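You operate a simulated robot arm through the tools that you are given. There is no shell and no other tool.

You run a simulated robot arm. Do the job below in one go: nothing can be reset, and whatever is moved stays where it is left.

## Task
Geography quiz: bring the green, white, yellow and red lands to the globe's pointer in turn.
Fine: each land stops at the red pointer; leave the globe switch alone.

The check looks at the end state, three seconds after you hand in, the way a careful person would. Anything else that was tipped, shoved, dropped, spilled or broken makes it a failure.

## Robot
A 6-joint arm with a two-finger parallel gripper, fixed in place. Base frame: the origin is on the floor under the middle of its stand, x ahead of it, y to its left, z up. Units: mm, rad, N and s.
With the tool pointing down near the work surface it reaches from about 360 to 760 mm from the base axis. Its first joint turns from -1.152 to 1.152 rad. Payload 2.45 kg.
The TCP is the grasp point between the finger pads, 24 mm short of the fingertips. In the tool frame z runs along the fingers and y along their closing line. Largest opening 68 mm; finger width 17, thickness 10; the body of the gripper, 40 by 70 mm, starts 41 mm behind the TCP.
Orientation is told as [roll, pitch, yaw] about the base's x, y, z axes, in that order, counted from this pose: with the fingers straight down and closing along the base's y, the tool's x points along the base's -x, its y along +y and its z along -z.

## Interface
- The arm moves only by the tool apply_moves. Its argument "commands" is a list of rows, each a list of 6 numbers: the shift along the tool's x, y, z in units of 50 mm (1.0 is 50 mm), then the turn, a rotation vector about the tool's x, y, z in units of 6 degrees (1.0 is 6 degrees). In form: [[x, y, z, wx, wy, wz], ...]. A call has 1 to 20 rows; each row shifts and turns the commanded pose from where the row before left it, along the tool's axes as they then stand. "fingers" is the gripper command, from -1 (fully open) to 1 (shut), values between in proportion, set as the call begins (left out, the last holds). A call with a number of a shift or a turn outside -1 to 1 is refused whole. Each row takes 0.2 s and may step no farther than 50 mm and 0.15 rad from the row before; otherwise, or with a gripper value out of range, the whole call is refused. A pose out of reach is approached as far as the arm can. The call stops where the force on the tool passes 40 N (or 10 N more than at its start, if that is more) or the arm is blocked; 0.2 s more then pass. Each finger travels about 108 mm/s and halts on what it meets, pressing with about 31 N; the grip force reading is that of the motor and also rises with nothing between the fingers. The clock runs only during rows and for 0.2 s after the last one: add rows that do not move to give the fingers time. The reply holds the time, the measured pose of the TCP, the force on the tool along the base axes, the opening and the grip force, in the units named above and with some noise, with the torque about the TCP (base axes, N m) and any sound that the robot's microphone picked up.
- Cameras (640 x 400 px; columns grow to the right, rows downward): "scene" is fixed at [137.3, 408.4, 1482.3]; the picture's right is [-0.94, -0.33, 0.00], its down [-0.18, 0.50, -0.85] and it looks along [0.28, -0.80, -0.53] (base axes); focal length 299 px, centre (320, 200). "wrist" rides on the gripper at [84, 11, -75] in the tool frame; the picture's right is [-0.13, 0.99, 0.00], its down [-0.60, -0.08, -0.79] and it looks along [-0.79, -0.10, 0.61] (tool axes); focal length 251 px, centre (320, 200). There is no depth. A picture from a camera that has moved, and an enlarged one, comes with that camera's place and axes in the base frame and with its lens. The place of the scene camera against the robot may be out by one fixed shift of up to 25 mm in any direction.
- get_image(camera): a new picture of that camera. It takes no simulated time.
- close_up(camera, box): a new picture of the part [left, top, right, bottom] of that camera's present view, enlarged. It takes no simulated time.
- sign_off(): hands the job in; it is judged then, once.

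Places have to be worked out from the pictures, the camera data and where the tool is seen. Open the gripper and draw the arm clear of the work before you hand the job in, unless the task says otherwise.

The tools are called after ">>>" as name(argument=value, ...) on one line, values as JSON. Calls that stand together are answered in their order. apply_moves: Moves the arm, as the interface text tells. Its arguments: {"type":"object","properties":{"commands":{"type":"array"},"fingers":{"type":"number"}},"required":["commands"]} The other tools are called the same way: get_image (camera) takes a picture; close_up (camera, box) takes an enlarged picture of a part of a camera's view; sign_off () hands the job in.

At the start:

```text
clock: 0.0
ee_pos: [340.0, -272.7, 1295.6]
tool_rot: [0.001, 0.0, -0.001]
ft_force: [-0.2, -0.1, -0.3]
torque: [0.0, 0.0, -0.02]
grip_width: 68.0
gripper_force: 0.1
```

scene: 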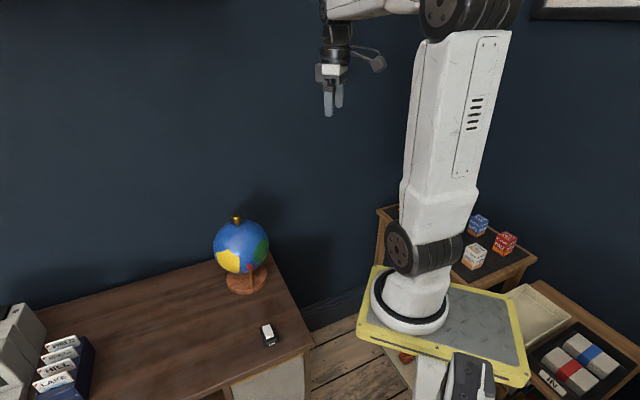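
wrist: 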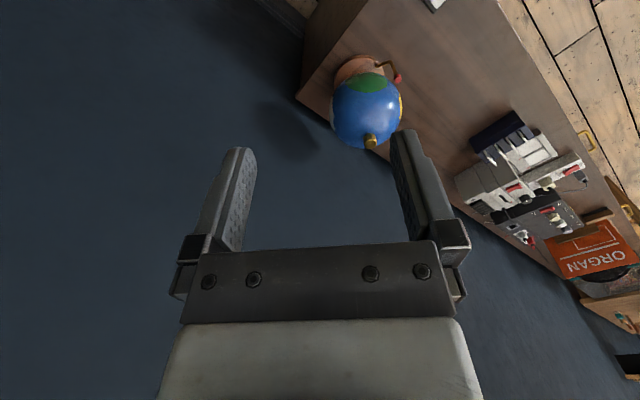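

I start by looking closer at the globe and the things around it from both cameras.

>>> close_up(camera="scene", box=[190, 200, 310, 310])

>>> close_up(camera="wrist", box=[300, 30, 440, 170])

>>> close_up(camera="scene", box=[230, 300, 310, 360])

```text
3.64 times, centred on (250, 255) of scene
camera zoom: at [137.3, 408.4, 1482.3], right [-0.94, -0.33, 0.0], down [-0.18, 0.5, -0.85], along [0.28, -0.8, -0.53], focal length 1087 px, centre (574, 0)
```

zoom: 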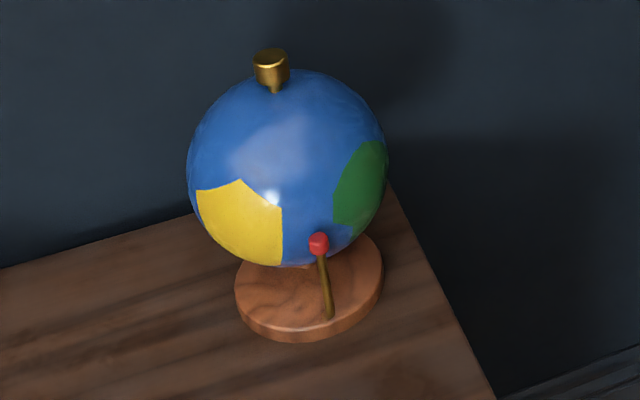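

```text
2.86 times, centred on (370, 100) of wrist
camera zoom: at [255.0, -260.3, 1371.6], right [0.13, 0.99, 0.0], down [0.6, -0.08, 0.79], along [0.79, -0.1, -0.61], focal length 718 px, centre (177, 486)
```

zoom: 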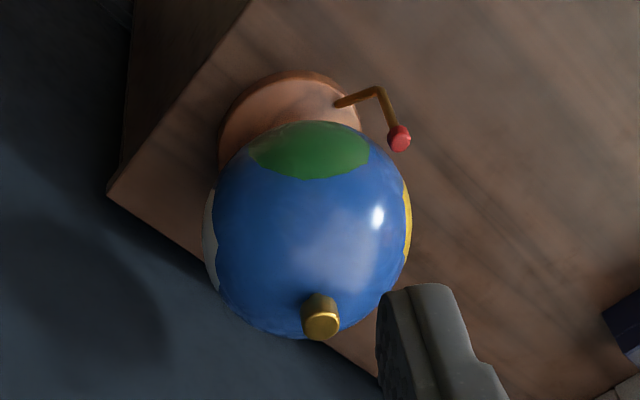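

```text
6.67 times, centred on (270, 330) of scene
camera zoom: at [137.3, 408.4, 1482.3], right [-0.94, -0.33, 0.0], down [-0.18, 0.5, -0.85], along [0.28, -0.8, -0.53], focal length 1993 px, centre (653, -667)
```

zoom: 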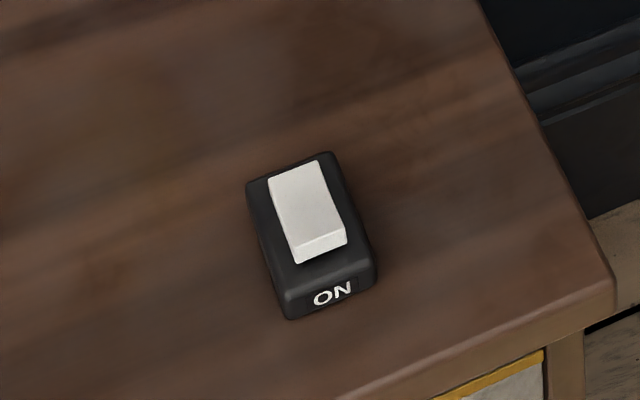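

The globe seems centred near (611, -194, 845), with a vertical axis, a brass knob on top near z 950 and the pointer on the -x/+y side. I move partway closer to get better views for triangulating it.

>>> apply_moves(commands=[[-0.4, 0.365, 0.73, 0, 0, 0], [-0.4, 0.365, 0.73, 0, 0, 0], [-0.4, 0.365, 0.73, 0, 0, 0], [-0.4, 0.365, 0.73, 0, 0, 0], [0, 0, 0, 0, 0, 0]], fingers=-1)

>>> get_image(camera="wrist")

>>> get_image(camera="scene")

```text
clock: 1.2
ee_pos: [421.1, -199.0, 1149.0]
tool_rot: [0.001, 0.0, 0.0]
ft_force: [0.5, -0.5, 0.2]
torque: [-0.01, 0.01, 0.0]
grip_width: 67.8
gripper_force: 0.1
```

```text
taken
camera wrist: at [335.6, -186.9, 1224.5], right [0.13, 0.99, 0.0], down [0.6, -0.08, 0.79], along [0.79, -0.1, -0.61], focal length 251 px, centre (320, 200)
```

wrist: 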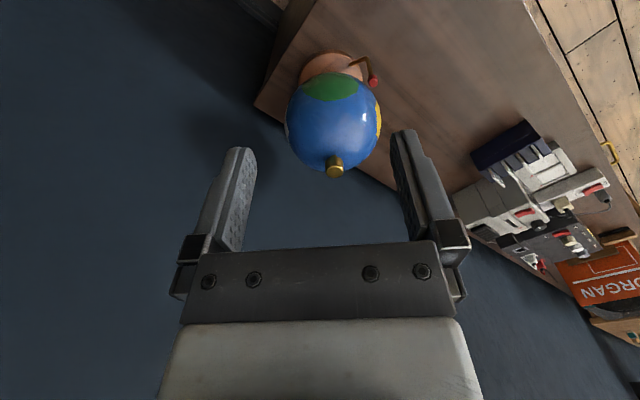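

```text
taken
```

scene: 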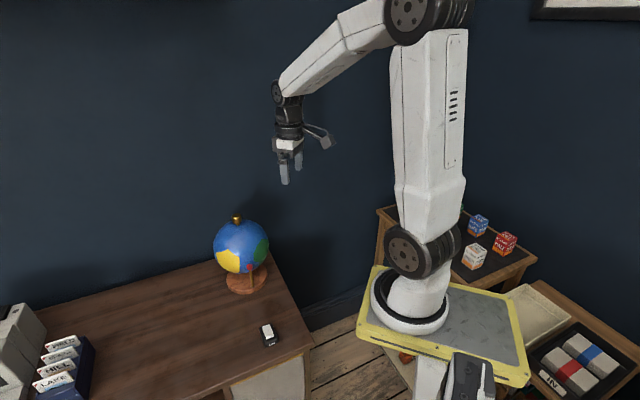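

The arm follows well and the globe is in view of both cameras. I enlarge the globe in the wrist view to place the knob exactly.

>>> close_up(camera="wrist", box=[270, 40, 400, 190])

>>> close_up(camera="scene", box=[205, 205, 285, 300])

>>> close_up(camera="scene", box=[260, 130, 310, 190])

```text
2.67 times, centred on (335, 115) of wrist
camera zoom: at [335.6, -186.9, 1224.5], right [0.13, 0.99, 0.0], down [0.6, -0.08, 0.79], along [0.79, -0.1, -0.61], focal length 670 px, centre (280, 427)
```

zoom: 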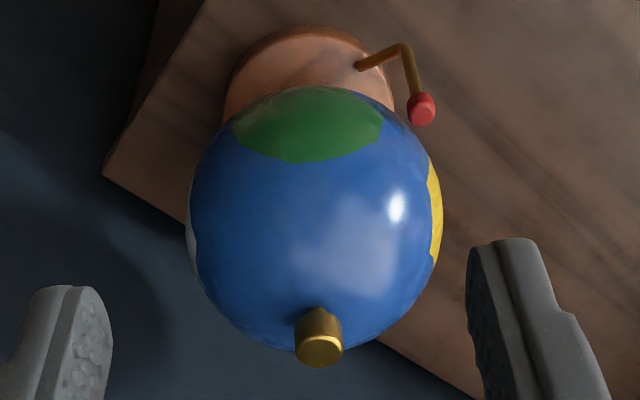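

```text
4.21 times, centred on (245, 252) of scene
camera zoom: at [137.3, 408.4, 1482.3], right [-0.94, -0.33, 0.0], down [-0.18, 0.5, -0.85], along [0.28, -0.8, -0.53], focal length 1259 px, centre (636, -21)
```

zoom: 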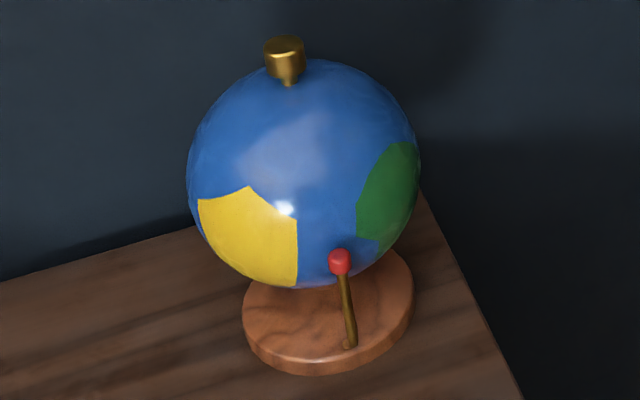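

```text
6.67 times, centred on (285, 160) of scene
camera zoom: at [137.3, 408.4, 1482.3], right [-0.94, -0.33, 0.0], down [-0.18, 0.5, -0.85], along [0.28, -0.8, -0.53], focal length 1993 px, centre (553, 467)
```

zoom: 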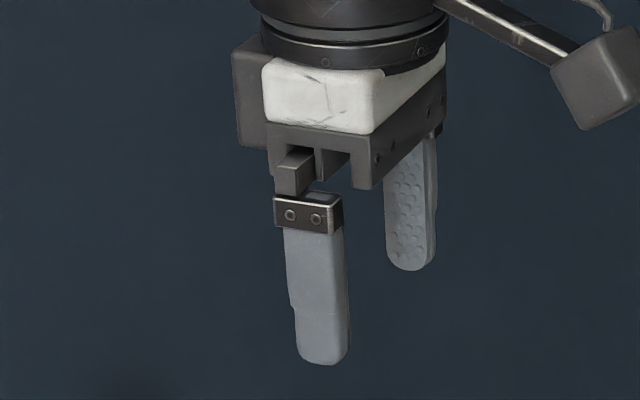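

Two wrist views agree: knob top at about (614, -198.4, 957.5), knob about 26 mm wide and 22 mm high, pointer ball at (538, -131, 850), azimuth about 139° around the axis. The green centre is at about 179°, so the globe must turn about -40° for green. I go above the knob at a safe height to test the wrist's turning range in free air.

>>> apply_moves(commands=[[-0.77, 0.002, 0.356, 0, 0, 0], [-0.77, 0.002, 0.356, 0, 0, 0], [-0.77, 0.002, 0.356, 0, 0, 0], [-0.77, 0.002, 0.356, 0, 0, 0], [-0.77, 0.002, 0.356, 0, 0, 0], [0, 0, 0, 0, 0, 0], [0, 0, 0, 0, 0, 0]])

>>> get_image(camera="wrist")

>>> get_image(camera="scene")

```text
clock: 2.8
ee_pos: [612.8, -197.0, 1059.8]
tool_rot: [0.002, 0.001, 0.001]
ft_force: [-0.6, 0.7, 0.6]
torque: [0.0, -0.01, 0.0]
grip_width: 68.3
gripper_force: 0.1
```

```text
taken
camera wrist: at [527.5, -185.8, 1135.7], right [0.13, 0.99, 0.0], down [0.6, -0.08, 0.79], along [0.79, -0.1, -0.61], focal length 251 px, centre (320, 200)
```

wrist: 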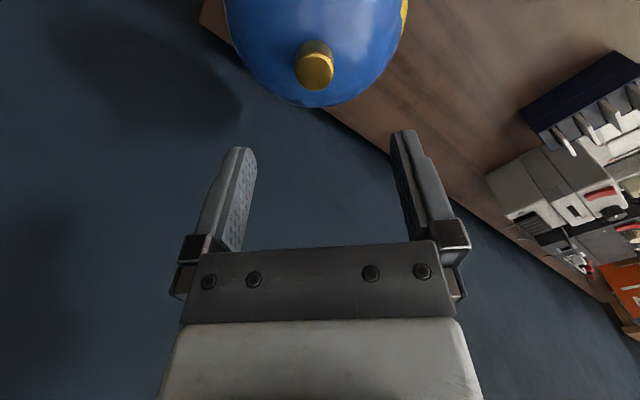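

```text
taken
```

scene: 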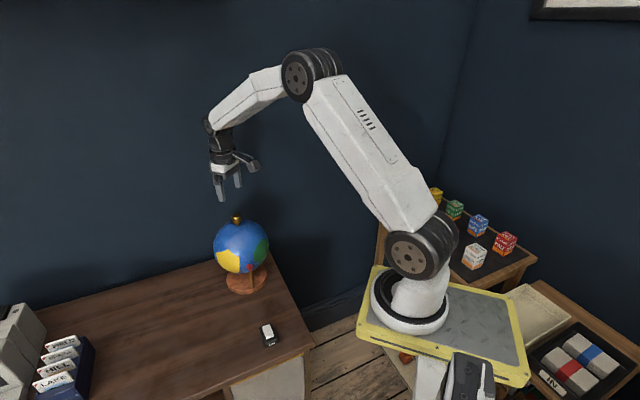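

The gripper hangs over the globe with the arm clear of everything. I enlarge the knob in this view to refine its position.

>>> close_up(camera="wrist", box=[270, 20, 370, 120])

>>> close_up(camera="scene", box=[195, 150, 285, 300])

```text
4.00 times, centred on (320, 70) of wrist
camera zoom: at [527.5, -185.8, 1135.7], right [0.13, 0.99, 0.0], down [0.6, -0.08, 0.79], along [0.79, -0.1, -0.61], focal length 1006 px, centre (320, 720)
```

zoom: 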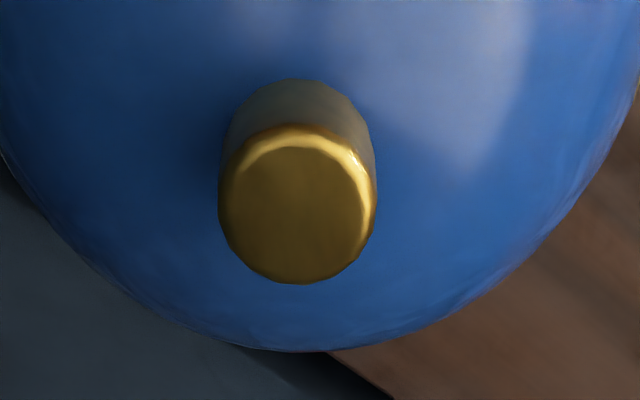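

```text
2.67 times, centred on (240, 225) of scene
camera zoom: at [137.4, 408.4, 1482.3], right [-0.94, -0.33, 0.0], down [-0.18, 0.5, -0.85], along [0.28, -0.8, -0.53], focal length 797 px, centre (533, 133)
```

zoom: 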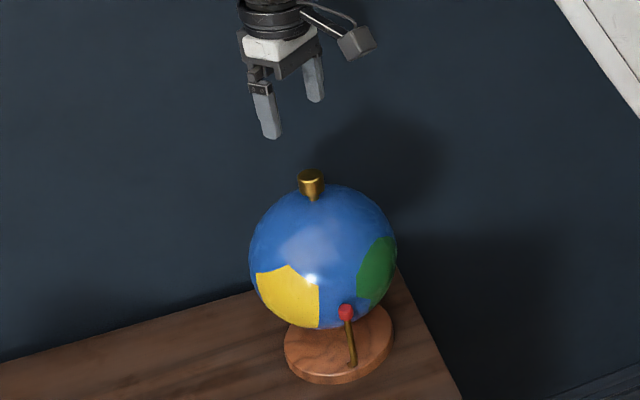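

Combining the three wrist views, the knob axis is at about (611.6, -200.4), so the tool is roughly 1 mm too far in x and 3 mm off in y. I correct that and turn the tool +120° about its axis at this safe height to learn the wrist range.

>>> apply_moves(commands=[[0.02, -0.064, 0, 0, 0, 1], [0, 0, 0, 0, 0, 1], [0, 0, 0, 0, 0, 1], [0, 0, 0, 0, 0, 1], [0, 0, 0, 0, 0, 1], [0, 0, 0, 0, 0, 1], [0, 0, 0, 0, 0, 1], [0, 0, 0, 0, 0, 1], [0, 0, 0, 0, 0, 1], [0, 0, 0, 0, 0, 1], [0, 0, 0, 0, 0, 1], [0, 0, 0, 0, 0, 1], [0, 0, 0, 0, 0, 1], [0, 0, 0, 0, 0, 1], [0, 0, 0, 0, 0, 1], [0, 0, 0, 0, 0, 1], [0, 0, 0, 0, 0, 1], [0, 0, 0, 0, 0, 1], [0, 0, 0, 0, 0, 1], [0, 0, 0, 0, 0, 1]])

>>> get_image(camera="wrist")

>>> get_image(camera="scene")

```text
clock: 7.0
ee_pos: [611.8, -201.9, 1060.1]
tool_rot: [0.001, -0.001, -2.095]
ft_force: [-0.2, 1.1, -0.1]
torque: [0.0, -0.02, -0.02]
grip_width: 67.9
gripper_force: 0.1
```

```text
taken
camera wrist: at [662.1, -134.3, 1136.3], right [0.79, -0.61, 0.0], down [-0.37, -0.48, 0.79], along [-0.48, -0.63, -0.61], focal length 251 px, centre (320, 200)
```

wrist: 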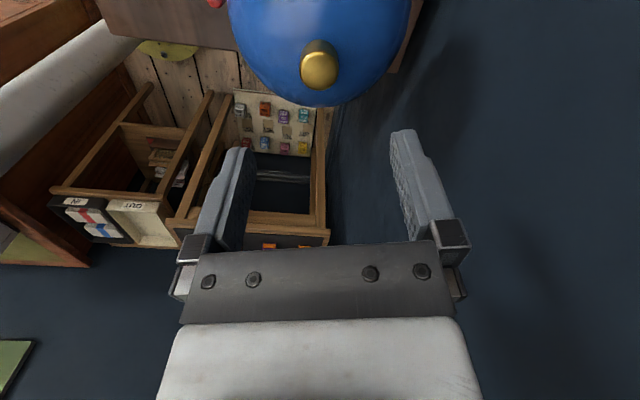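

```text
taken
```

scene: 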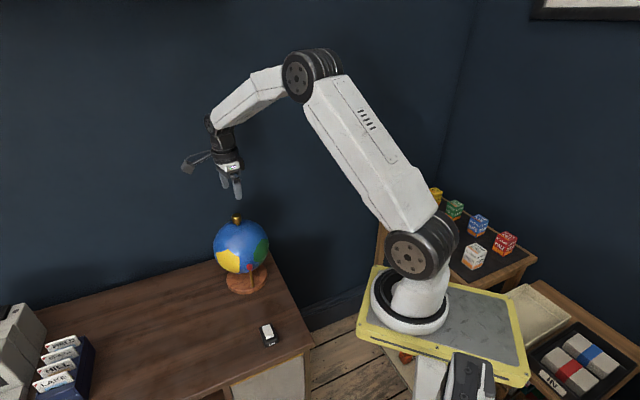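

The wrist reaches yaw -120° fine. I keep turning the same way to find whether a limit comes.

>>> apply_moves(commands=[[0, 0, 0, 0, 0, 1], [0, 0, 0, 0, 0, 1], [0, 0, 0, 0, 0, 1], [0, 0, 0, 0, 0, 1], [0, 0, 0, 0, 0, 1], [0, 0, 0, 0, 0, 1], [0, 0, 0, 0, 0, 1], [0, 0, 0, 0, 0, 1]])

>>> close_up(camera="wrist", box=[220, 0, 420, 120])

```text
clock: 8.8
ee_pos: [611.6, -201.8, 1061.8]
tool_rot: [0.001, 0.0, -2.936]
ft_force: [-0.4, -0.1, -0.8]
torque: [0.02, -0.01, 0.0]
grip_width: 68.1
gripper_force: 0.0
```

```text
3.20 times, centred on (320, 60) of wrist
camera zoom: at [695.1, -194.4, 1136.5], right [0.08, -1.0, 0.0], down [-0.61, -0.05, 0.79], along [-0.79, -0.06, -0.61], focal length 805 px, centre (320, 648)
```

zoom: 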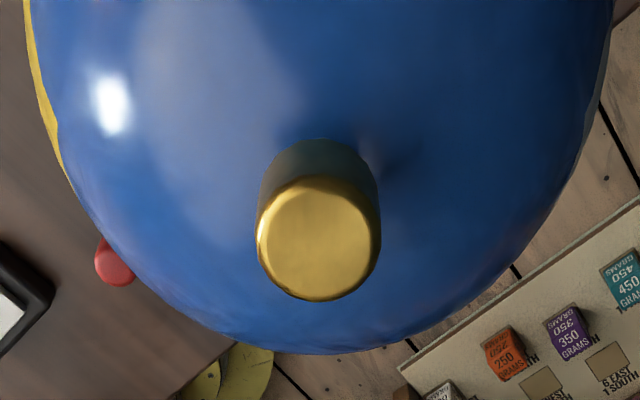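

The knob is within about 0.3 mm of the tool axis in this opposite view, so centring is good. I turn a bit further to see if the wrist goes past -180°.

>>> apply_moves(commands=[[0, 0, 0, 0, 0, 1], [0, 0, 0, 0, 0, 1], [0, 0, 0, 0, 0, 1], [0, 0, 0, 0, 0, 1], [0, 0, 0, 0, 0, 1], [0, 0, 0, 0, 0, 1], [0, 0, 0, 0, 0, 1], [0, 0, 0, 0, 0, 1]])

>>> get_image(camera="wrist")

```text
clock: 10.6
ee_pos: [586.7, -245.4, 1058.2]
tool_rot: [-0.04, 0.004, 2.765]
ft_force: [-0.1, -0.3, -0.2]
torque: [0.01, -0.01, 0.01]
grip_width: 68.2
gripper_force: 0.0
out of reach, approached as far as the arm can: row 5, 6, 7, 8
```

```text
taken
camera wrist: at [658.6, -287.7, 1134.0], right [-0.49, -0.87, -0.04], down [-0.55, 0.27, 0.79], along [-0.68, 0.41, -0.61], focal length 251 px, centre (320, 200)
```

wrist: 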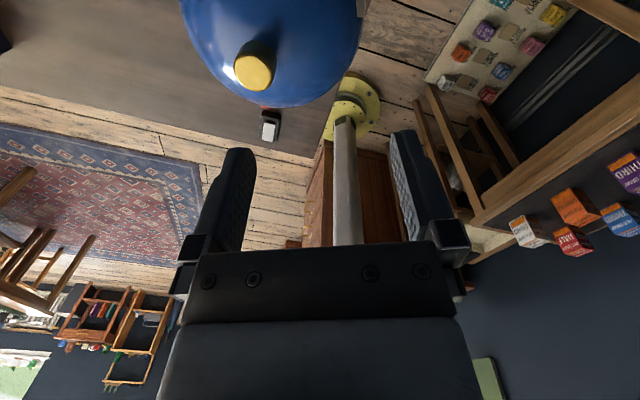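

The wrist limit lies near yaw -195°, so by symmetry I have about -190° to +155°; starting the grip at yaw -20° covers all turns I need in one grip. I turn back 8 rows and check the pose returns over the knob.

>>> apply_moves(commands=[[0, 0, 0, 0, 0, -1], [0, 0, 0, 0, 0, -1], [0, 0, 0, 0, 0, -1], [0, 0, 0, 0, 0, -1], [0, 0, 0, 0, 0, -1], [0, 0, 0, 0, 0, -1], [0, 0, 0, 0, 0, -1], [0, 0, 0, 0, 0, -1], [0, 0, 0, 0, 0, 0]])

```text
clock: 12.6
ee_pos: [589.2, -245.0, 1058.6]
tool_rot: [-0.021, 0.031, -2.681]
ft_force: [-0.2, -0.1, -0.1]
torque: [-0.01, 0.01, -0.01]
grip_width: 68.1
gripper_force: 0.1
```

The commanded pose was taken from the blocked one, so position and a slight tilt need correcting. I first unwind the yaw by 120° at this height, then read and correct the rest.

>>> apply_moves(commands=[[0, 0, 0, 0, 0, -1], [0, 0, 0, 0, 0, -1], [0, 0, 0, 0, 0, -1], [0, 0, 0, 0, 0, -1], [0, 0, 0, 0, 0, -1], [0, 0, 0, 0, 0, -1], [0, 0, 0, 0, 0, -1], [0, 0, 0, 0, 0, -1], [0, 0, 0, 0, 0, -1], [0, 0, 0, 0, 0, -1], [0, 0, 0, 0, 0, -1], [0, 0, 0, 0, 0, -1], [0, 0, 0, 0, 0, -1], [0, 0, 0, 0, 0, -1], [0, 0, 0, 0, 0, -1], [0, 0, 0, 0, 0, -1], [0, 0, 0, 0, 0, -1], [0, 0, 0, 0, 0, -1], [0, 0, 0, 0, 0, -1], [0, 0, 0, 0, 0, 0]])

```text
clock: 16.8
ee_pos: [587.0, -245.2, 1058.4]
tool_rot: [0.036, 0.008, -0.69]
ft_force: [-0.1, 1.1, 0.6]
torque: [0.0, -0.03, 0.01]
grip_width: 67.8
gripper_force: 0.0
```

Yaw is -39.5° with a tilt of roll 0.036, pitch 0.008 and the tool at about (587.6, -245.2). I level the tool, turn to yaw -20°, and shift back over the knob axis at (611.7, -201.5).

>>> apply_moves(commands=[[0, 0, 0, 0.344, -0.076, 0], [0, 0, 0, 0, 0, -0.8125], [0, 0, 0, 0, 0, -0.8125], [0, 0, 0, 0, 0, -0.8125], [0, 0, 0, 0, 0, -0.8125], [-0.077, 0.493, -0.02, 0, 0, 0], [-0.077, 0.493, -0.02, 0, 0, 0], [0, 0, 0, 0, 0, 0], [0, 0, 0, 0, 0, 0]])

>>> close_up(camera="wrist", box=[220, 0, 420, 120])

```text
clock: 18.8
ee_pos: [612.6, -202.6, 1059.7]
tool_rot: [0.001, 0.0, -0.352]
ft_force: [-0.8, 0.0, -0.7]
torque: [-0.01, -0.01, -0.03]
grip_width: 68.0
gripper_force: 0.2
```

```text
3.20 times, centred on (320, 60) of wrist
camera zoom: at [536.0, -161.5, 1134.9], right [0.46, 0.89, 0.0], down [0.54, -0.28, 0.79], along [0.7, -0.37, -0.61], focal length 805 px, centre (320, 648)
```

zoom: 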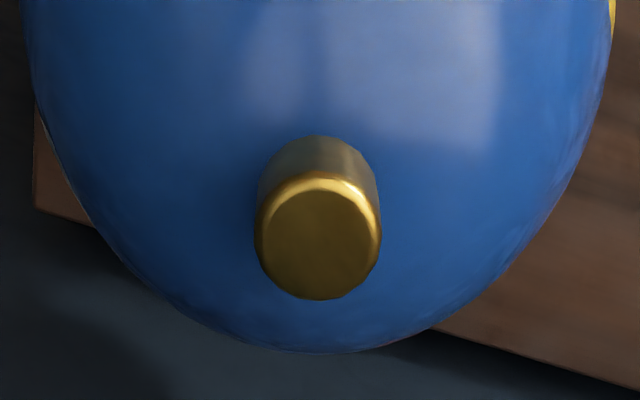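

The knob is centred within about 1 mm on the tool axis (0.2 mm along the closing line). I descend to about z 964 with open fingers and look before finishing.

>>> apply_moves(commands=[[0.008, 0, 0.5, 0, 0, 0], [0, 0, 0.5, 0, 0, 0], [0, 0, 0.4, 0, 0, 0], [0, 0, 0.3, 0, 0, 0], [0, 0, 0.22, 0, 0, 0], [0, 0, 0, 0, 0, 0], [0, 0, 0, 0, 0, 0]], fingers=-0.2)

>>> get_image(camera="wrist")

>>> close_up(camera="scene", box=[205, 190, 285, 300])

```text
clock: 20.4
ee_pos: [614.5, -201.1, 963.0]
tool_rot: [0.001, 0.0, -0.351]
ft_force: [0.1, -0.2, 0.0]
torque: [0.03, -0.01, 0.01]
grip_width: 40.9
gripper_force: 0.1
```

```text
taken
camera wrist: at [536.2, -162.1, 1038.5], right [0.46, 0.89, 0.0], down [0.54, -0.28, 0.79], along [0.7, -0.37, -0.61], focal length 251 px, centre (320, 200)
```

wrist: 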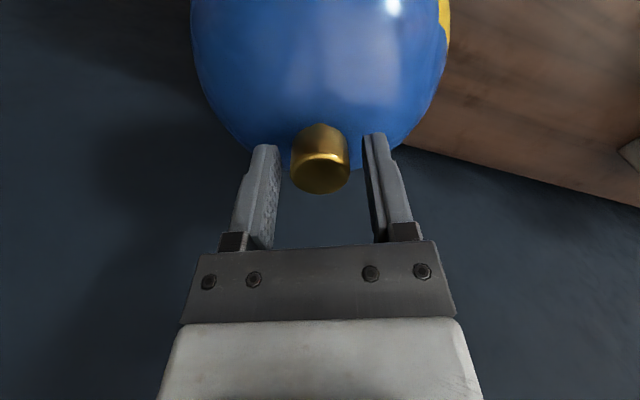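

```text
3.64 times, centred on (245, 245) of scene
camera zoom: at [137.3, 408.4, 1482.3], right [-0.94, -0.33, 0.0], down [-0.18, 0.5, -0.85], along [0.28, -0.8, -0.53], focal length 1087 px, centre (593, 36)
```

zoom: 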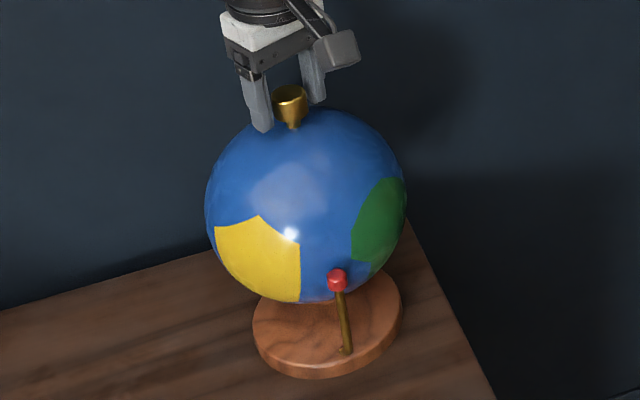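

The fingers straddle the knob and look centred. I zoom in to check the gap on each side.

>>> close_up(camera="wrist", box=[240, 110, 400, 230])

>>> close_up(camera="scene", box=[220, 195, 265, 235])

```text
3.33 times, centred on (320, 170) of wrist
camera zoom: at [536.2, -162.1, 1038.5], right [0.46, 0.89, 0.0], down [0.54, -0.28, 0.79], along [0.7, -0.37, -0.61], focal length 838 px, centre (320, 300)
```

zoom: 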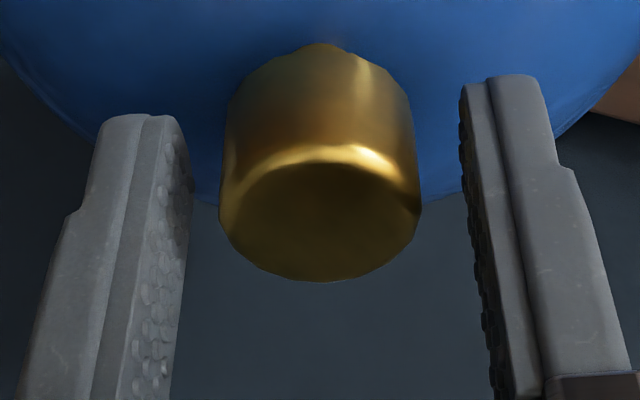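

```text
10.00 times, centred on (242, 215) of scene
camera zoom: at [137.3, 408.4, 1482.3], right [-0.94, -0.33, 0.0], down [-0.18, 0.5, -0.85], along [0.28, -0.8, -0.53], focal length 2989 px, centre (1095, 50)
```

zoom: 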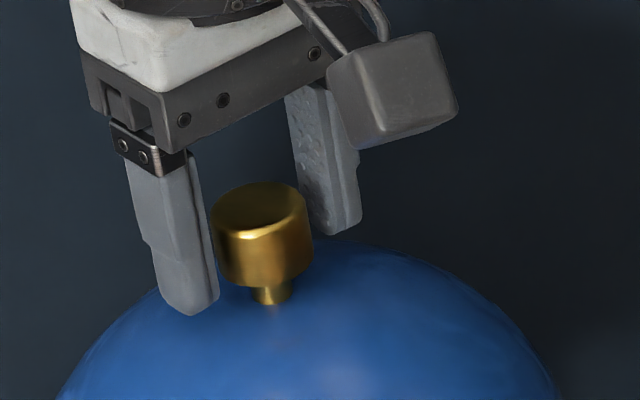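

Gaps are even on both sides and the fingertips sit at the knob's lower edge, well clear of the globe. I close in two stages onto the knob.

>>> apply_moves(commands=[[0, 0, 0, 0, 0, 0], [0, 0, 0, 0, 0, 0]], fingers=0.1)

>>> apply_moves(commands=[[0, 0, 0, 0, 0, 0], [0, 0, 0, 0, 0, 0], [0, 0, 0, 0, 0, 0]], fingers=1)

>>> close_up(camera="scene", box=[205, 190, 285, 300])

```text
clock: 21.0
ee_pos: [613.9, -202.5, 962.9]
tool_rot: [0.002, -0.003, -0.351]
ft_force: [0.5, -0.1, 0.3]
torque: [-0.05, 0.02, -0.02]
grip_width: 30.6
gripper_force: 0.0
```

```text
clock: 21.8
ee_pos: [613.4, -202.6, 963.5]
tool_rot: [0.0, -0.002, -0.352]
ft_force: [0.5, 0.5, 0.6]
torque: [-0.01, -0.01, -0.01]
grip_width: 27.4
gripper_force: 41.9
```

```text
3.64 times, centred on (245, 245) of scene
camera zoom: at [137.3, 408.4, 1482.3], right [-0.94, -0.33, 0.0], down [-0.18, 0.5, -0.85], along [0.28, -0.8, -0.53], focal length 1087 px, centre (593, 36)
```

zoom: 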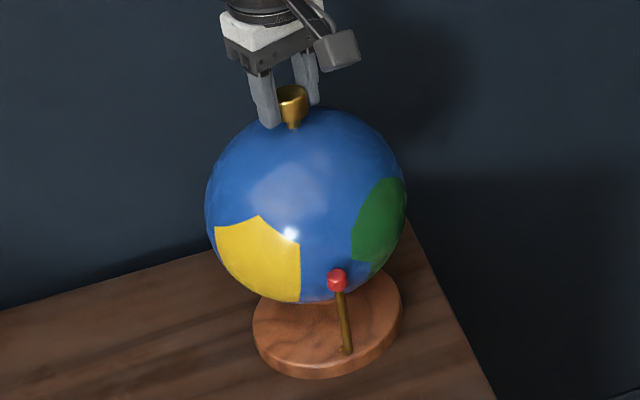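

The knob is held at 27.4 mm with no side force. I turn a first 12° (globe clockwise from above) to check that the globe follows.

>>> apply_moves(commands=[[0, 0, 0, 0, 0, 0.7], [0, 0, 0, 0, 0, 0.7], [0, 0, 0, 0, 0, 0.6]])

>>> close_up(camera="scene", box=[205, 190, 285, 300])

```text
clock: 22.6
ee_pos: [611.7, -202.2, 963.3]
tool_rot: [0.001, -0.002, -0.561]
ft_force: [9.3, -3.2, -6.3]
torque: [0.41, 0.46, 0.03]
grip_width: 27.4
gripper_force: 42.0
```

```text
3.64 times, centred on (245, 245) of scene
camera zoom: at [137.8, 408.2, 1482.3], right [-0.94, -0.33, 0.0], down [-0.18, 0.5, -0.85], along [0.28, -0.8, -0.53], focal length 1087 px, centre (593, 36)
```

zoom: 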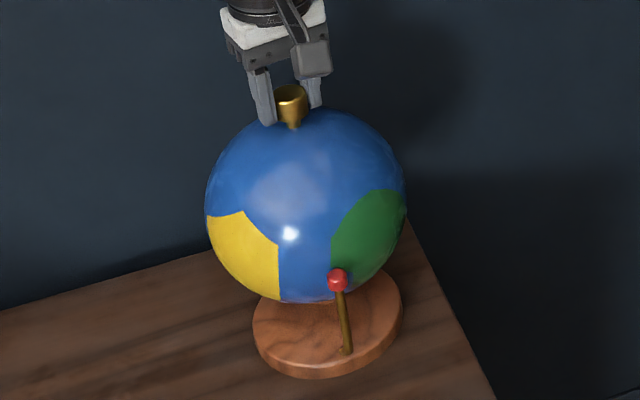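

The globe follows (12°), but a sideways load of about 10 N and some torque showed up, so the tool is pulling slightly against the knob. I relieve it with a half-millimetre shift along the load and read again.

>>> apply_moves(commands=[[-0.01, 0, 0.006, 0, 0, 0], [0, 0, 0, 0, 0, 0]])

```text
clock: 23.2
ee_pos: [613.3, -203.0, 963.9]
tool_rot: [-0.001, -0.001, -0.56]
ft_force: [3.7, -3.2, -9.3]
torque: [-0.72, -1.13, -0.05]
grip_width: 27.4
gripper_force: 42.0
```

The contact is very stiff: half a millimetre reversed the torque. Since the globe turns with almost no torque about its axis, I lighten the grip to just under the knob's width so it can slip off any side load.

>>> apply_moves(commands=[[0, 0, 0, 0, 0, 0], [0, 0, 0, 0, 0, 0]], fingers=0.205)

>>> close_up(camera="wrist", box=[240, 110, 400, 230])

>>> close_up(camera="scene", box=[205, 190, 285, 300])

```text
clock: 23.8
ee_pos: [612.6, -202.0, 965.4]
tool_rot: [0.003, 0.0, -0.56]
ft_force: [-1.1, -1.2, 0.1]
torque: [-0.05, -0.01, -0.01]
grip_width: 28.5
gripper_force: 0.8
```

```text
3.33 times, centred on (320, 170) of wrist
camera zoom: at [545.7, -147.1, 1039.3], right [0.64, 0.77, 0.0], down [0.47, -0.39, 0.79], along [0.61, -0.5, -0.61], focal length 838 px, centre (320, 300)
```

zoom: 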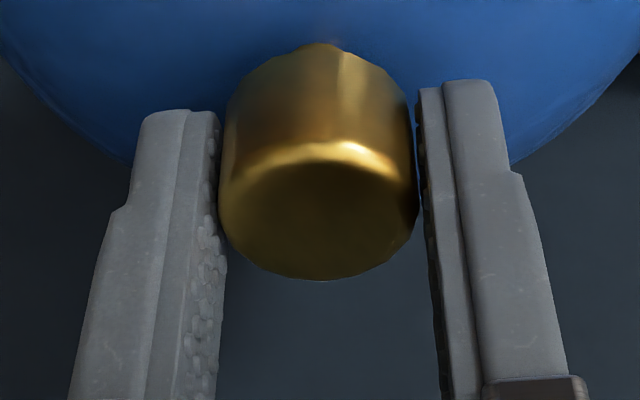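

```text
3.64 times, centred on (245, 245) of scene
camera zoom: at [137.3, 408.4, 1482.3], right [-0.94, -0.33, 0.0], down [-0.18, 0.5, -0.85], along [0.28, -0.8, -0.53], focal length 1087 px, centre (593, 36)
```

zoom: 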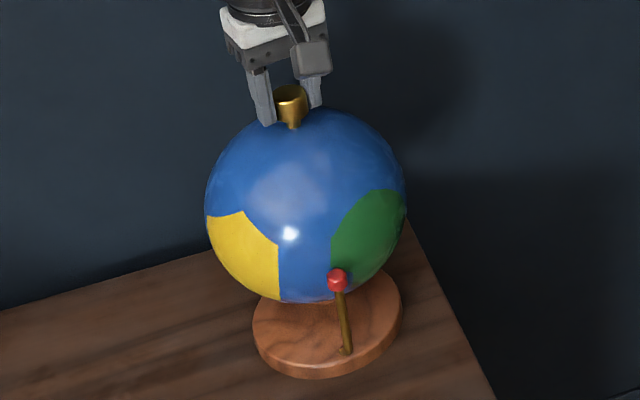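

Released, all loads vanish and the globe stays put at 12°. Now I close with a mild command to see how hard it grips.

>>> apply_moves(commands=[[0, 0, 0, 0, 0, 0], [0, 0, 0, 0, 0, 0], [0, 0, 0, 0, 0, 0]], fingers=0.23)

```text
clock: 24.6
ee_pos: [612.3, -201.4, 964.3]
tool_rot: [0.002, -0.003, -0.561]
ft_force: [-2.2, -1.7, 0.5]
torque: [-0.02, 0.01, 0.0]
grip_width: 28.3
gripper_force: 0.8
```

The fingers act independently: width 28.3 mm with a -y load means only the -y finger touches, so the knob sits about 1.5 mm towards tool -y. I shift the tool 1.5 mm that way so both fingers share the contact.

>>> apply_moves(commands=[[0, -0.03, 0, 0, 0, 0], [0, 0, 0, 0, 0, 0], [0, 0, 0, 0, 0, 0]])

```text
clock: 25.4
ee_pos: [611.9, -201.8, 964.2]
tool_rot: [0.001, -0.004, -0.561]
ft_force: [4.9, 11.6, 3.5]
torque: [0.51, 0.13, 0.06]
grip_width: 27.2
gripper_force: 42.1
```

Now it overshoots slightly (+12 N along tool y) and grips fully. I open to just wider than the knob to check centring by contact.

>>> apply_moves(commands=[[0, 0, 0, 0, 0, 0], [0, 0, 0, 0, 0, 0]], fingers=0.15)

>>> apply_moves(commands=[[0, 0, 0, 0, 0, 0], [0, 0, 0, 0, 0, 0]], fingers=0.18)

>>> apply_moves(commands=[[0, 0, 0, 0, 0, 0], [0, 0, 0, 0, 0, 0]], fingers=0.195)

```text
clock: 26.0
ee_pos: [611.9, -201.9, 963.3]
tool_rot: [0.002, -0.002, -0.56]
ft_force: [2.7, 2.2, -0.3]
torque: [0.06, -0.08, 0.02]
grip_width: 31.4
gripper_force: 1.5
```

```text
clock: 26.6
ee_pos: [610.7, -203.7, 963.1]
tool_rot: [0.001, -0.001, -0.56]
ft_force: [2.9, 1.6, -0.2]
torque: [0.01, -0.07, 0.0]
grip_width: 30.5
gripper_force: 1.7
```

```text
clock: 27.2
ee_pos: [612.5, -203.3, 964.5]
tool_rot: [0.003, -0.003, -0.559]
ft_force: [2.5, 2.6, -1.3]
torque: [0.03, -0.04, -0.05]
grip_width: 30.8
gripper_force: 2.1
```

These widths suggest one finger is off its target, which I want to see directly. I enlarge the wrist view of the knob.

>>> close_up(camera="wrist", box=[240, 110, 400, 230])

>>> close_up(camera="scene", box=[220, 195, 265, 235])

>>> close_up(camera="scene", box=[205, 190, 285, 300])

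```text
3.33 times, centred on (320, 170) of wrist
camera zoom: at [545.1, -148.5, 1038.7], right [0.64, 0.77, 0.0], down [0.47, -0.39, 0.79], along [0.61, -0.5, -0.61], focal length 838 px, centre (320, 300)
```

zoom: 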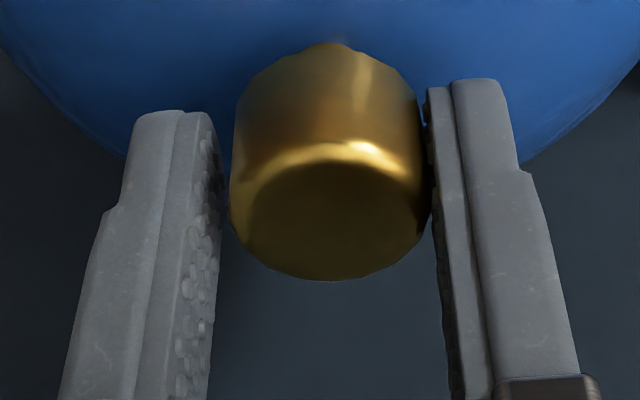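

```text
10.00 times, centred on (242, 215) of scene
camera zoom: at [137.4, 408.5, 1482.2], right [-0.94, -0.33, 0.0], down [-0.18, 0.5, -0.85], along [0.28, -0.8, -0.53], focal length 2989 px, centre (1095, 50)
```

zoom: 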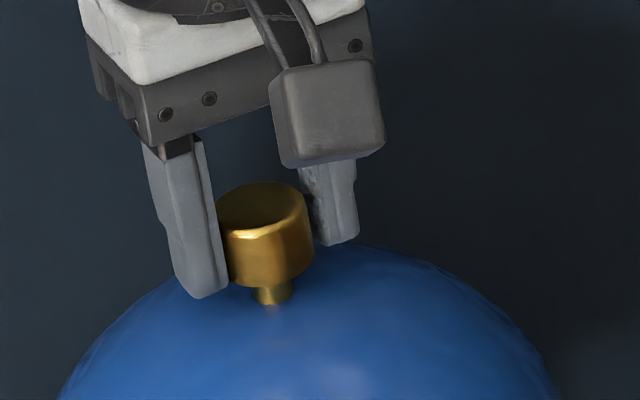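

```text
3.64 times, centred on (245, 245) of scene
camera zoom: at [137.4, 408.5, 1482.2], right [-0.94, -0.33, 0.0], down [-0.18, 0.5, -0.85], along [0.28, -0.8, -0.53], focal length 1087 px, centre (593, 36)
```

zoom: 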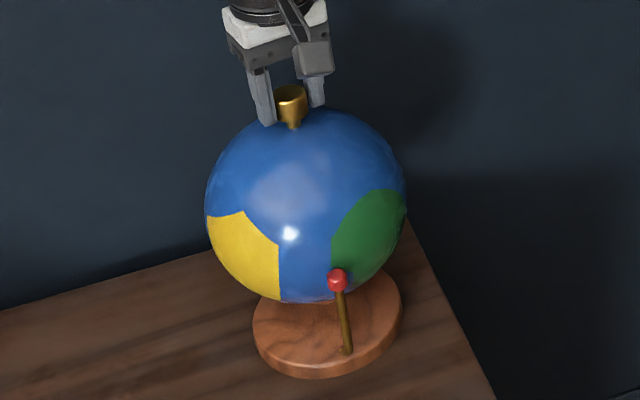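

The picture shows the knob about 1.4 mm towards tool +y: the fingers move as a mirrored pair, so my earlier 1.5 mm shift overshot. I shift back 1.3 mm and grip fully again, watching for side load.

>>> apply_moves(commands=[[0, 0.026, 0, 0, 0, 0], [0, 0, 0, 0, 0, 0], [0, 0, 0, 0, 0, 0]], fingers=0.1)

>>> apply_moves(commands=[[0, 0, 0, 0, 0, 0], [0, 0, 0, 0, 0, 0], [0, 0, 0, 0, 0, 0], [0, 0, 0, 0, 0, 0]], fingers=0.5)

```text
clock: 28.0
ee_pos: [612.5, -201.5, 963.5]
tool_rot: [0.001, -0.001, -0.56]
ft_force: [-0.2, 0.4, -0.3]
torque: [-0.02, 0.0, -0.02]
grip_width: 30.3
gripper_force: 0.0
```

```text
clock: 29.0
ee_pos: [613.0, -201.4, 964.2]
tool_rot: [0.001, -0.004, -0.56]
ft_force: [-0.5, 0.6, -0.2]
torque: [0.0, 0.0, -0.01]
grip_width: 27.6
gripper_force: 41.8
```

Gripped with no side load. I turn another 14° and read the loads again to see where they come from.

>>> apply_moves(commands=[[0, 0, 0, 0, 0, 0.78], [0, 0, 0, 0, 0, 0.78], [0, 0, 0, 0, 0, 0.78], [0, 0, 0, 0, 0, 0]])

```text
clock: 30.0
ee_pos: [612.5, -201.6, 963.3]
tool_rot: [0.003, 0.0, -0.808]
ft_force: [3.6, -3.2, -7.2]
torque: [-0.37, -0.4, -0.07]
grip_width: 27.3
gripper_force: 42.0
```

Loads stay small (about 5 N sideways). I turn the remaining 14° to bring green to the pointer and look.

>>> apply_moves(commands=[[0, 0, 0, 0, 0, 0.78], [0, 0, 0, 0, 0, 0.78], [0, 0, 0, 0, 0, 0.78], [0, 0, 0, 0, 0, 0]])

>>> close_up(camera="scene", box=[205, 190, 285, 300])

```text
clock: 31.0
ee_pos: [612.2, -202.5, 963.8]
tool_rot: [0.0, 0.0, -1.053]
ft_force: [-0.5, -4.7, -11.7]
torque: [-0.64, -0.2, -0.01]
grip_width: 27.6
gripper_force: 41.8
```

```text
3.64 times, centred on (245, 245) of scene
camera zoom: at [137.6, 408.2, 1482.3], right [-0.94, -0.33, 0.0], down [-0.18, 0.5, -0.85], along [0.28, -0.8, -0.53], focal length 1087 px, centre (593, 36)
```

zoom: 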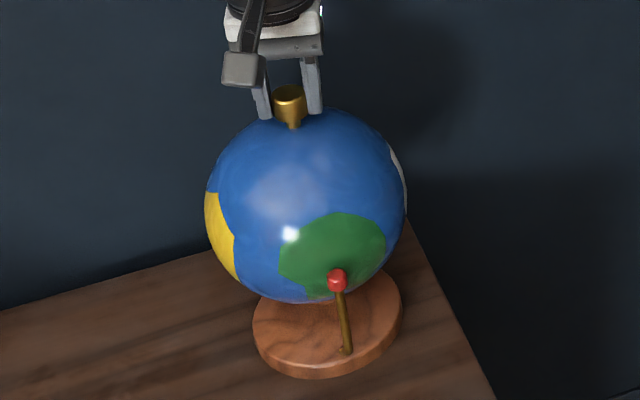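

Green is centred under the pointer. I release the knob slightly to drop the stored load and let green rest there for about two seconds.

>>> apply_moves(commands=[[0, 0, 0, 0, 0, 0], [0, 0, 0, 0, 0, 0], [0, 0, 0, 0, 0, 0], [0, 0, 0, 0, 0, 0], [0, 0, 0, 0, 0, 0], [0, 0, 0, 0, 0, 0], [0, 0, 0, 0, 0, 0], [0, 0, 0, 0, 0, 0], [0, 0, 0, 0, 0, 0], [0, 0, 0, 0, 0, 0]], fingers=0.0)

>>> close_up(camera="wrist", box=[240, 110, 400, 230])

>>> close_up(camera="scene", box=[205, 190, 285, 300])

```text
clock: 33.2
ee_pos: [613.3, -201.3, 965.3]
tool_rot: [0.003, 0.0, -1.051]
ft_force: [0.2, 0.6, 0.1]
torque: [-0.03, 0.01, 0.01]
grip_width: 34.0
gripper_force: 0.1
```

```text
3.33 times, centred on (320, 170) of wrist
camera zoom: at [578.7, -122.8, 1039.7], right [0.92, 0.38, 0.0], down [0.23, -0.56, 0.79], along [0.3, -0.73, -0.61], focal length 838 px, centre (320, 300)
```

zoom: 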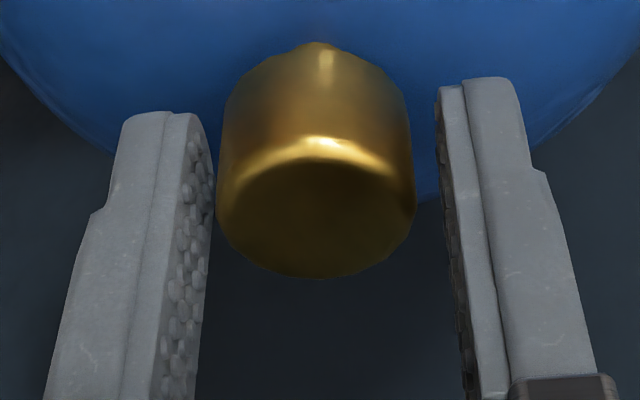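

```text
3.64 times, centred on (245, 245) of scene
camera zoom: at [137.3, 408.4, 1482.3], right [-0.94, -0.33, 0.0], down [-0.18, 0.5, -0.85], along [0.28, -0.8, -0.53], focal length 1087 px, centre (593, 36)
```

zoom: 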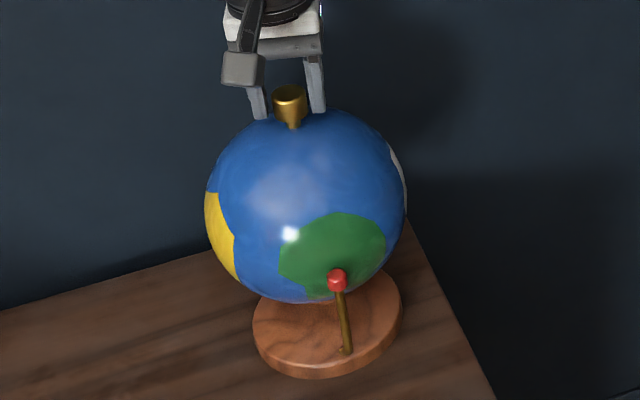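

Green stays put after release. The wrist view shows the knob about 0.5 mm towards tool -y, and the pattern of loads hints it is also about 1 mm towards tool +x, so I re-centre by that and grip again.

>>> apply_moves(commands=[[0.018, -0.01, 0, 0, 0, 0], [0, 0, 0, 0, 0, 0], [0, 0, 0, 0, 0, 0]], fingers=0.1)

>>> apply_moves(commands=[[0, 0, 0, 0, 0, 0], [0, 0, 0, 0, 0, 0], [0, 0, 0, 0, 0, 0], [0, 0, 0, 0, 0, 0]], fingers=0.5)

```text
clock: 34.0
ee_pos: [611.7, -201.0, 963.2]
tool_rot: [0.002, 0.0, -1.051]
ft_force: [-0.4, -0.2, -0.5]
torque: [0.02, -0.01, -0.03]
grip_width: 30.7
gripper_force: 0.0
```

```text
clock: 35.0
ee_pos: [611.1, -200.5, 963.7]
tool_rot: [0.002, 0.001, -1.051]
ft_force: [1.0, 1.4, 0.8]
torque: [0.0, -0.04, -0.02]
grip_width: 27.3
gripper_force: 41.8
```

Gripped with only about 1.5 N of side load. I turn 30° towards white and read the loads.

>>> apply_moves(commands=[[0, 0, 0, 0, 0, 1], [0, 0, 0, 0, 0, 1], [0, 0, 0, 0, 0, 1], [0, 0, 0, 0, 0, 1], [0, 0, 0, 0, 0, 1], [0, 0, 0, 0, 0, 0]])

>>> close_up(camera="scene", box=[205, 190, 285, 300])

```text
clock: 36.4
ee_pos: [610.7, -201.1, 964.7]
tool_rot: [0.002, 0.001, -1.575]
ft_force: [7.0, -1.1, -4.8]
torque: [-0.62, -0.15, -0.02]
grip_width: 27.3
gripper_force: 42.1
```

```text
3.64 times, centred on (245, 245) of scene
camera zoom: at [137.7, 408.3, 1482.2], right [-0.94, -0.33, 0.0], down [-0.18, 0.5, -0.85], along [0.28, -0.8, -0.53], focal length 1087 px, centre (593, 36)
```

zoom: 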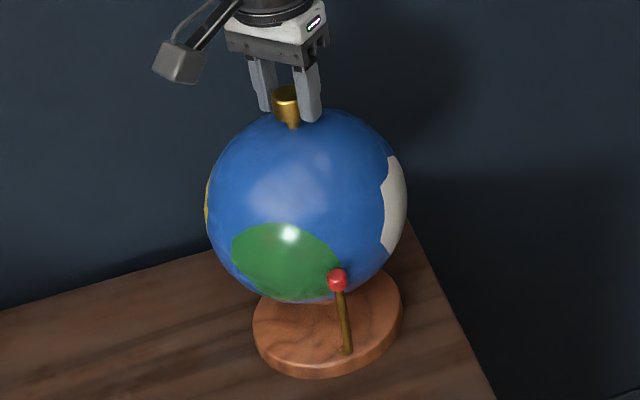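

Loads are only 7 N after 30°, and the globe's foot has not moved. I turn 30° more.

>>> apply_moves(commands=[[0, 0, 0, 0, 0, 1], [0, 0, 0, 0, 0, 1], [0, 0, 0, 0, 0, 1], [0, 0, 0, 0, 0, 1], [0, 0, 0, 0, 0, 1], [0, 0, 0, 0, 0, 0]])

>>> close_up(camera="scene", box=[205, 190, 285, 300])

```text
clock: 37.8
ee_pos: [611.6, -202.1, 965.4]
tool_rot: [0.003, 0.001, -2.098]
ft_force: [11.7, -2.0, -5.8]
torque: [-0.51, 0.03, -0.02]
grip_width: 27.6
gripper_force: 42.5
```

```text
3.64 times, centred on (245, 245) of scene
camera zoom: at [137.8, 408.3, 1482.2], right [-0.94, -0.33, 0.0], down [-0.18, 0.5, -0.85], along [0.28, -0.8, -0.53], focal length 1087 px, centre (593, 36)
```

zoom: 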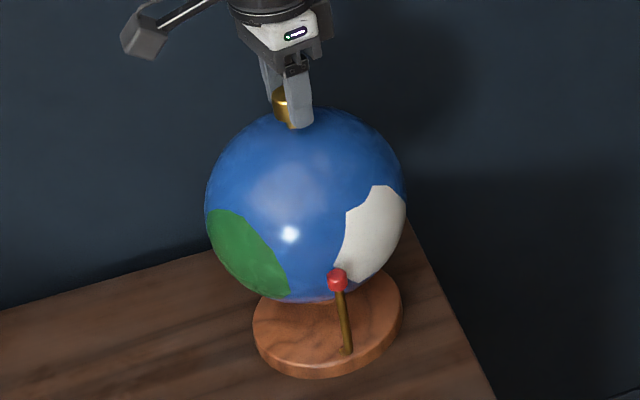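

White is arriving; the load pattern (12 N) now says the tool axis is about 1 mm off the knob axis. I release, shift by (-0.4, +0.9) mm in the tool frame and grip again.

>>> apply_moves(commands=[[0, 0, 0, 0, 0, 0], [0, 0, 0, 0, 0, 0], [-0.008, 0.018, 0, 0, 0, 0], [0, 0, 0, 0, 0, 0]], fingers=0.05)

>>> apply_moves(commands=[[0, 0, 0, 0, 0, 0], [0, 0, 0, 0, 0, 0], [0, 0, 0, 0, 0, 0], [0, 0, 0, 0, 0, 0]], fingers=0.5)

```text
clock: 38.8
ee_pos: [611.3, -202.0, 964.7]
tool_rot: [0.001, 0.003, -2.098]
ft_force: [-0.7, 0.8, 1.0]
torque: [0.0, -0.01, 0.01]
grip_width: 32.3
gripper_force: 0.1
```

```text
clock: 39.8
ee_pos: [611.5, -202.9, 964.0]
tool_rot: [-0.001, 0.002, -2.099]
ft_force: [-5.2, 2.9, 1.0]
torque: [0.1, 0.14, 0.0]
grip_width: 27.2
gripper_force: 42.2
```

A 6 N load the other way shows I overshot by about 0.3 mm. I move back that much with the grip held and then turn the last 30° to white.

>>> apply_moves(commands=[[0.003, -0.006, 0, 0, 0, 0], [0, 0, 0, 0, 0, 0]])

>>> apply_moves(commands=[[0, 0, 0, 0, 0, 1], [0, 0, 0, 0, 0, 1], [0, 0, 0, 0, 0, 1], [0, 0, 0, 0, 0, 1], [0, 0, 0, 0, 0, 1], [0, 0, 0, 0, 0, 0]])

>>> close_up(camera="scene", box=[205, 190, 285, 300])

```text
clock: 40.4
ee_pos: [611.9, -202.2, 963.6]
tool_rot: [0.003, 0.002, -2.098]
ft_force: [-2.7, -0.2, -1.2]
torque: [-0.06, 0.07, 0.0]
grip_width: 27.6
gripper_force: 41.9
```

```text
clock: 41.8
ee_pos: [611.5, -202.2, 964.6]
tool_rot: [0.001, -0.001, -2.624]
ft_force: [-10.1, -4.4, 1.2]
torque: [0.12, -0.19, -0.03]
grip_width: 27.2
gripper_force: 42.1
```

```text
3.64 times, centred on (245, 245) of scene
camera zoom: at [137.0, 408.3, 1482.3], right [-0.94, -0.33, 0.0], down [-0.18, 0.5, -0.85], along [0.28, -0.8, -0.53], focal length 1087 px, centre (593, 36)
```

zoom: 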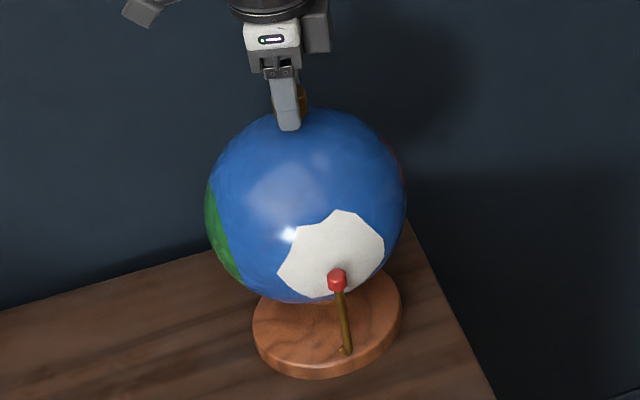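

White is centred under the pointer. I release the knob and let white rest there for about two seconds.

>>> apply_moves(commands=[[0, 0, 0, 0, 0, 0], [0, 0, 0, 0, 0, 0], [0, 0, 0, 0, 0, 0], [0, 0, 0, 0, 0, 0], [0, 0, 0, 0, 0, 0], [0, 0, 0, 0, 0, 0], [0, 0, 0, 0, 0, 0], [0, 0, 0, 0, 0, 0], [0, 0, 0, 0, 0, 0], [0, 0, 0, 0, 0, 0]], fingers=0.0)

>>> apply_moves(commands=[[0, 0, 0, 0, 0, 0], [0, 0, 0, 0, 0, 0], [0, 0, 0, 0, 0, 0], [0, 0, 0, 0, 0, 0]], fingers=0.5)

>>> close_up(camera="scene", box=[205, 190, 285, 300])

```text
clock: 44.0
ee_pos: [612.3, -201.0, 964.2]
tool_rot: [0.001, 0.002, -2.622]
ft_force: [-0.5, 0.3, 0.5]
torque: [0.04, -0.03, 0.0]
grip_width: 34.0
gripper_force: 0.2
```

```text
clock: 45.0
ee_pos: [611.1, -201.0, 964.5]
tool_rot: [0.0, 0.003, -2.622]
ft_force: [-0.7, -0.4, 0.2]
torque: [0.01, 0.03, 0.02]
grip_width: 27.4
gripper_force: 42.3
```

```text
3.64 times, centred on (245, 245) of scene
camera zoom: at [137.3, 408.4, 1482.3], right [-0.94, -0.33, 0.0], down [-0.18, 0.5, -0.85], along [0.28, -0.8, -0.53], focal length 1087 px, centre (593, 36)
```

zoom: 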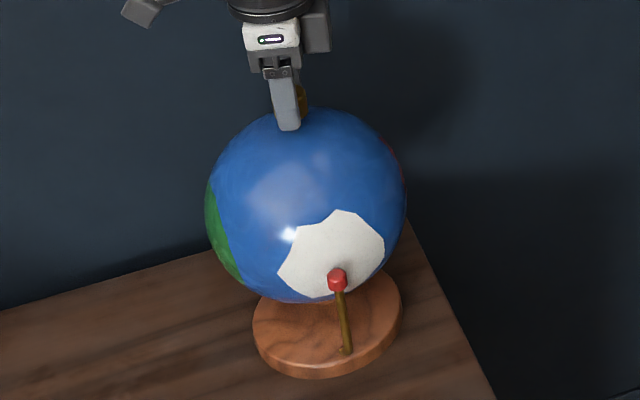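

White stays put and the fresh grip shows no side load, so the tool is well centred. I now turn back 45° to the blue gap between white and green.

>>> apply_moves(commands=[[0, 0, 0, 0, 0, -1], [0, 0, 0, 0, 0, -1], [0, 0, 0, 0, 0, -1], [0, 0, 0, 0, 0, -1], [0, 0, 0, 0, 0, -1], [0, 0, 0, 0, 0, -1], [0, 0, 0, 0, 0, -1], [0, 0, 0, 0, 0, -0.5]])

>>> close_up(camera="scene", box=[205, 190, 285, 300])

```text
clock: 46.8
ee_pos: [611.6, -202.2, 964.0]
tool_rot: [0.002, 0.002, -1.834]
ft_force: [-0.5, 8.0, -0.1]
torque: [0.21, 0.0, -0.05]
grip_width: 27.4
gripper_force: 42.0
```

```text
3.64 times, centred on (245, 245) of scene
camera zoom: at [137.4, 408.6, 1482.2], right [-0.94, -0.33, 0.0], down [-0.18, 0.5, -0.85], along [0.28, -0.8, -0.53], focal length 1087 px, centre (593, 36)
```

zoom: 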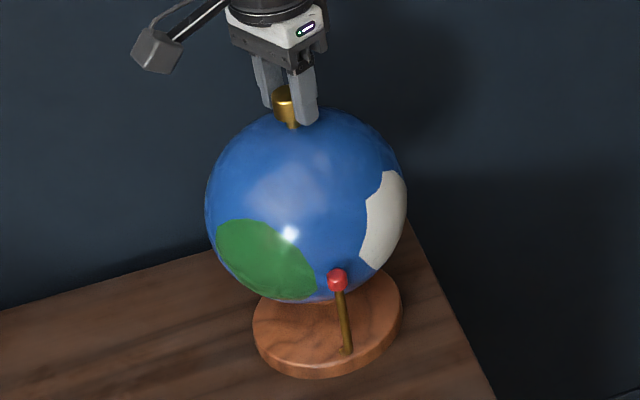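

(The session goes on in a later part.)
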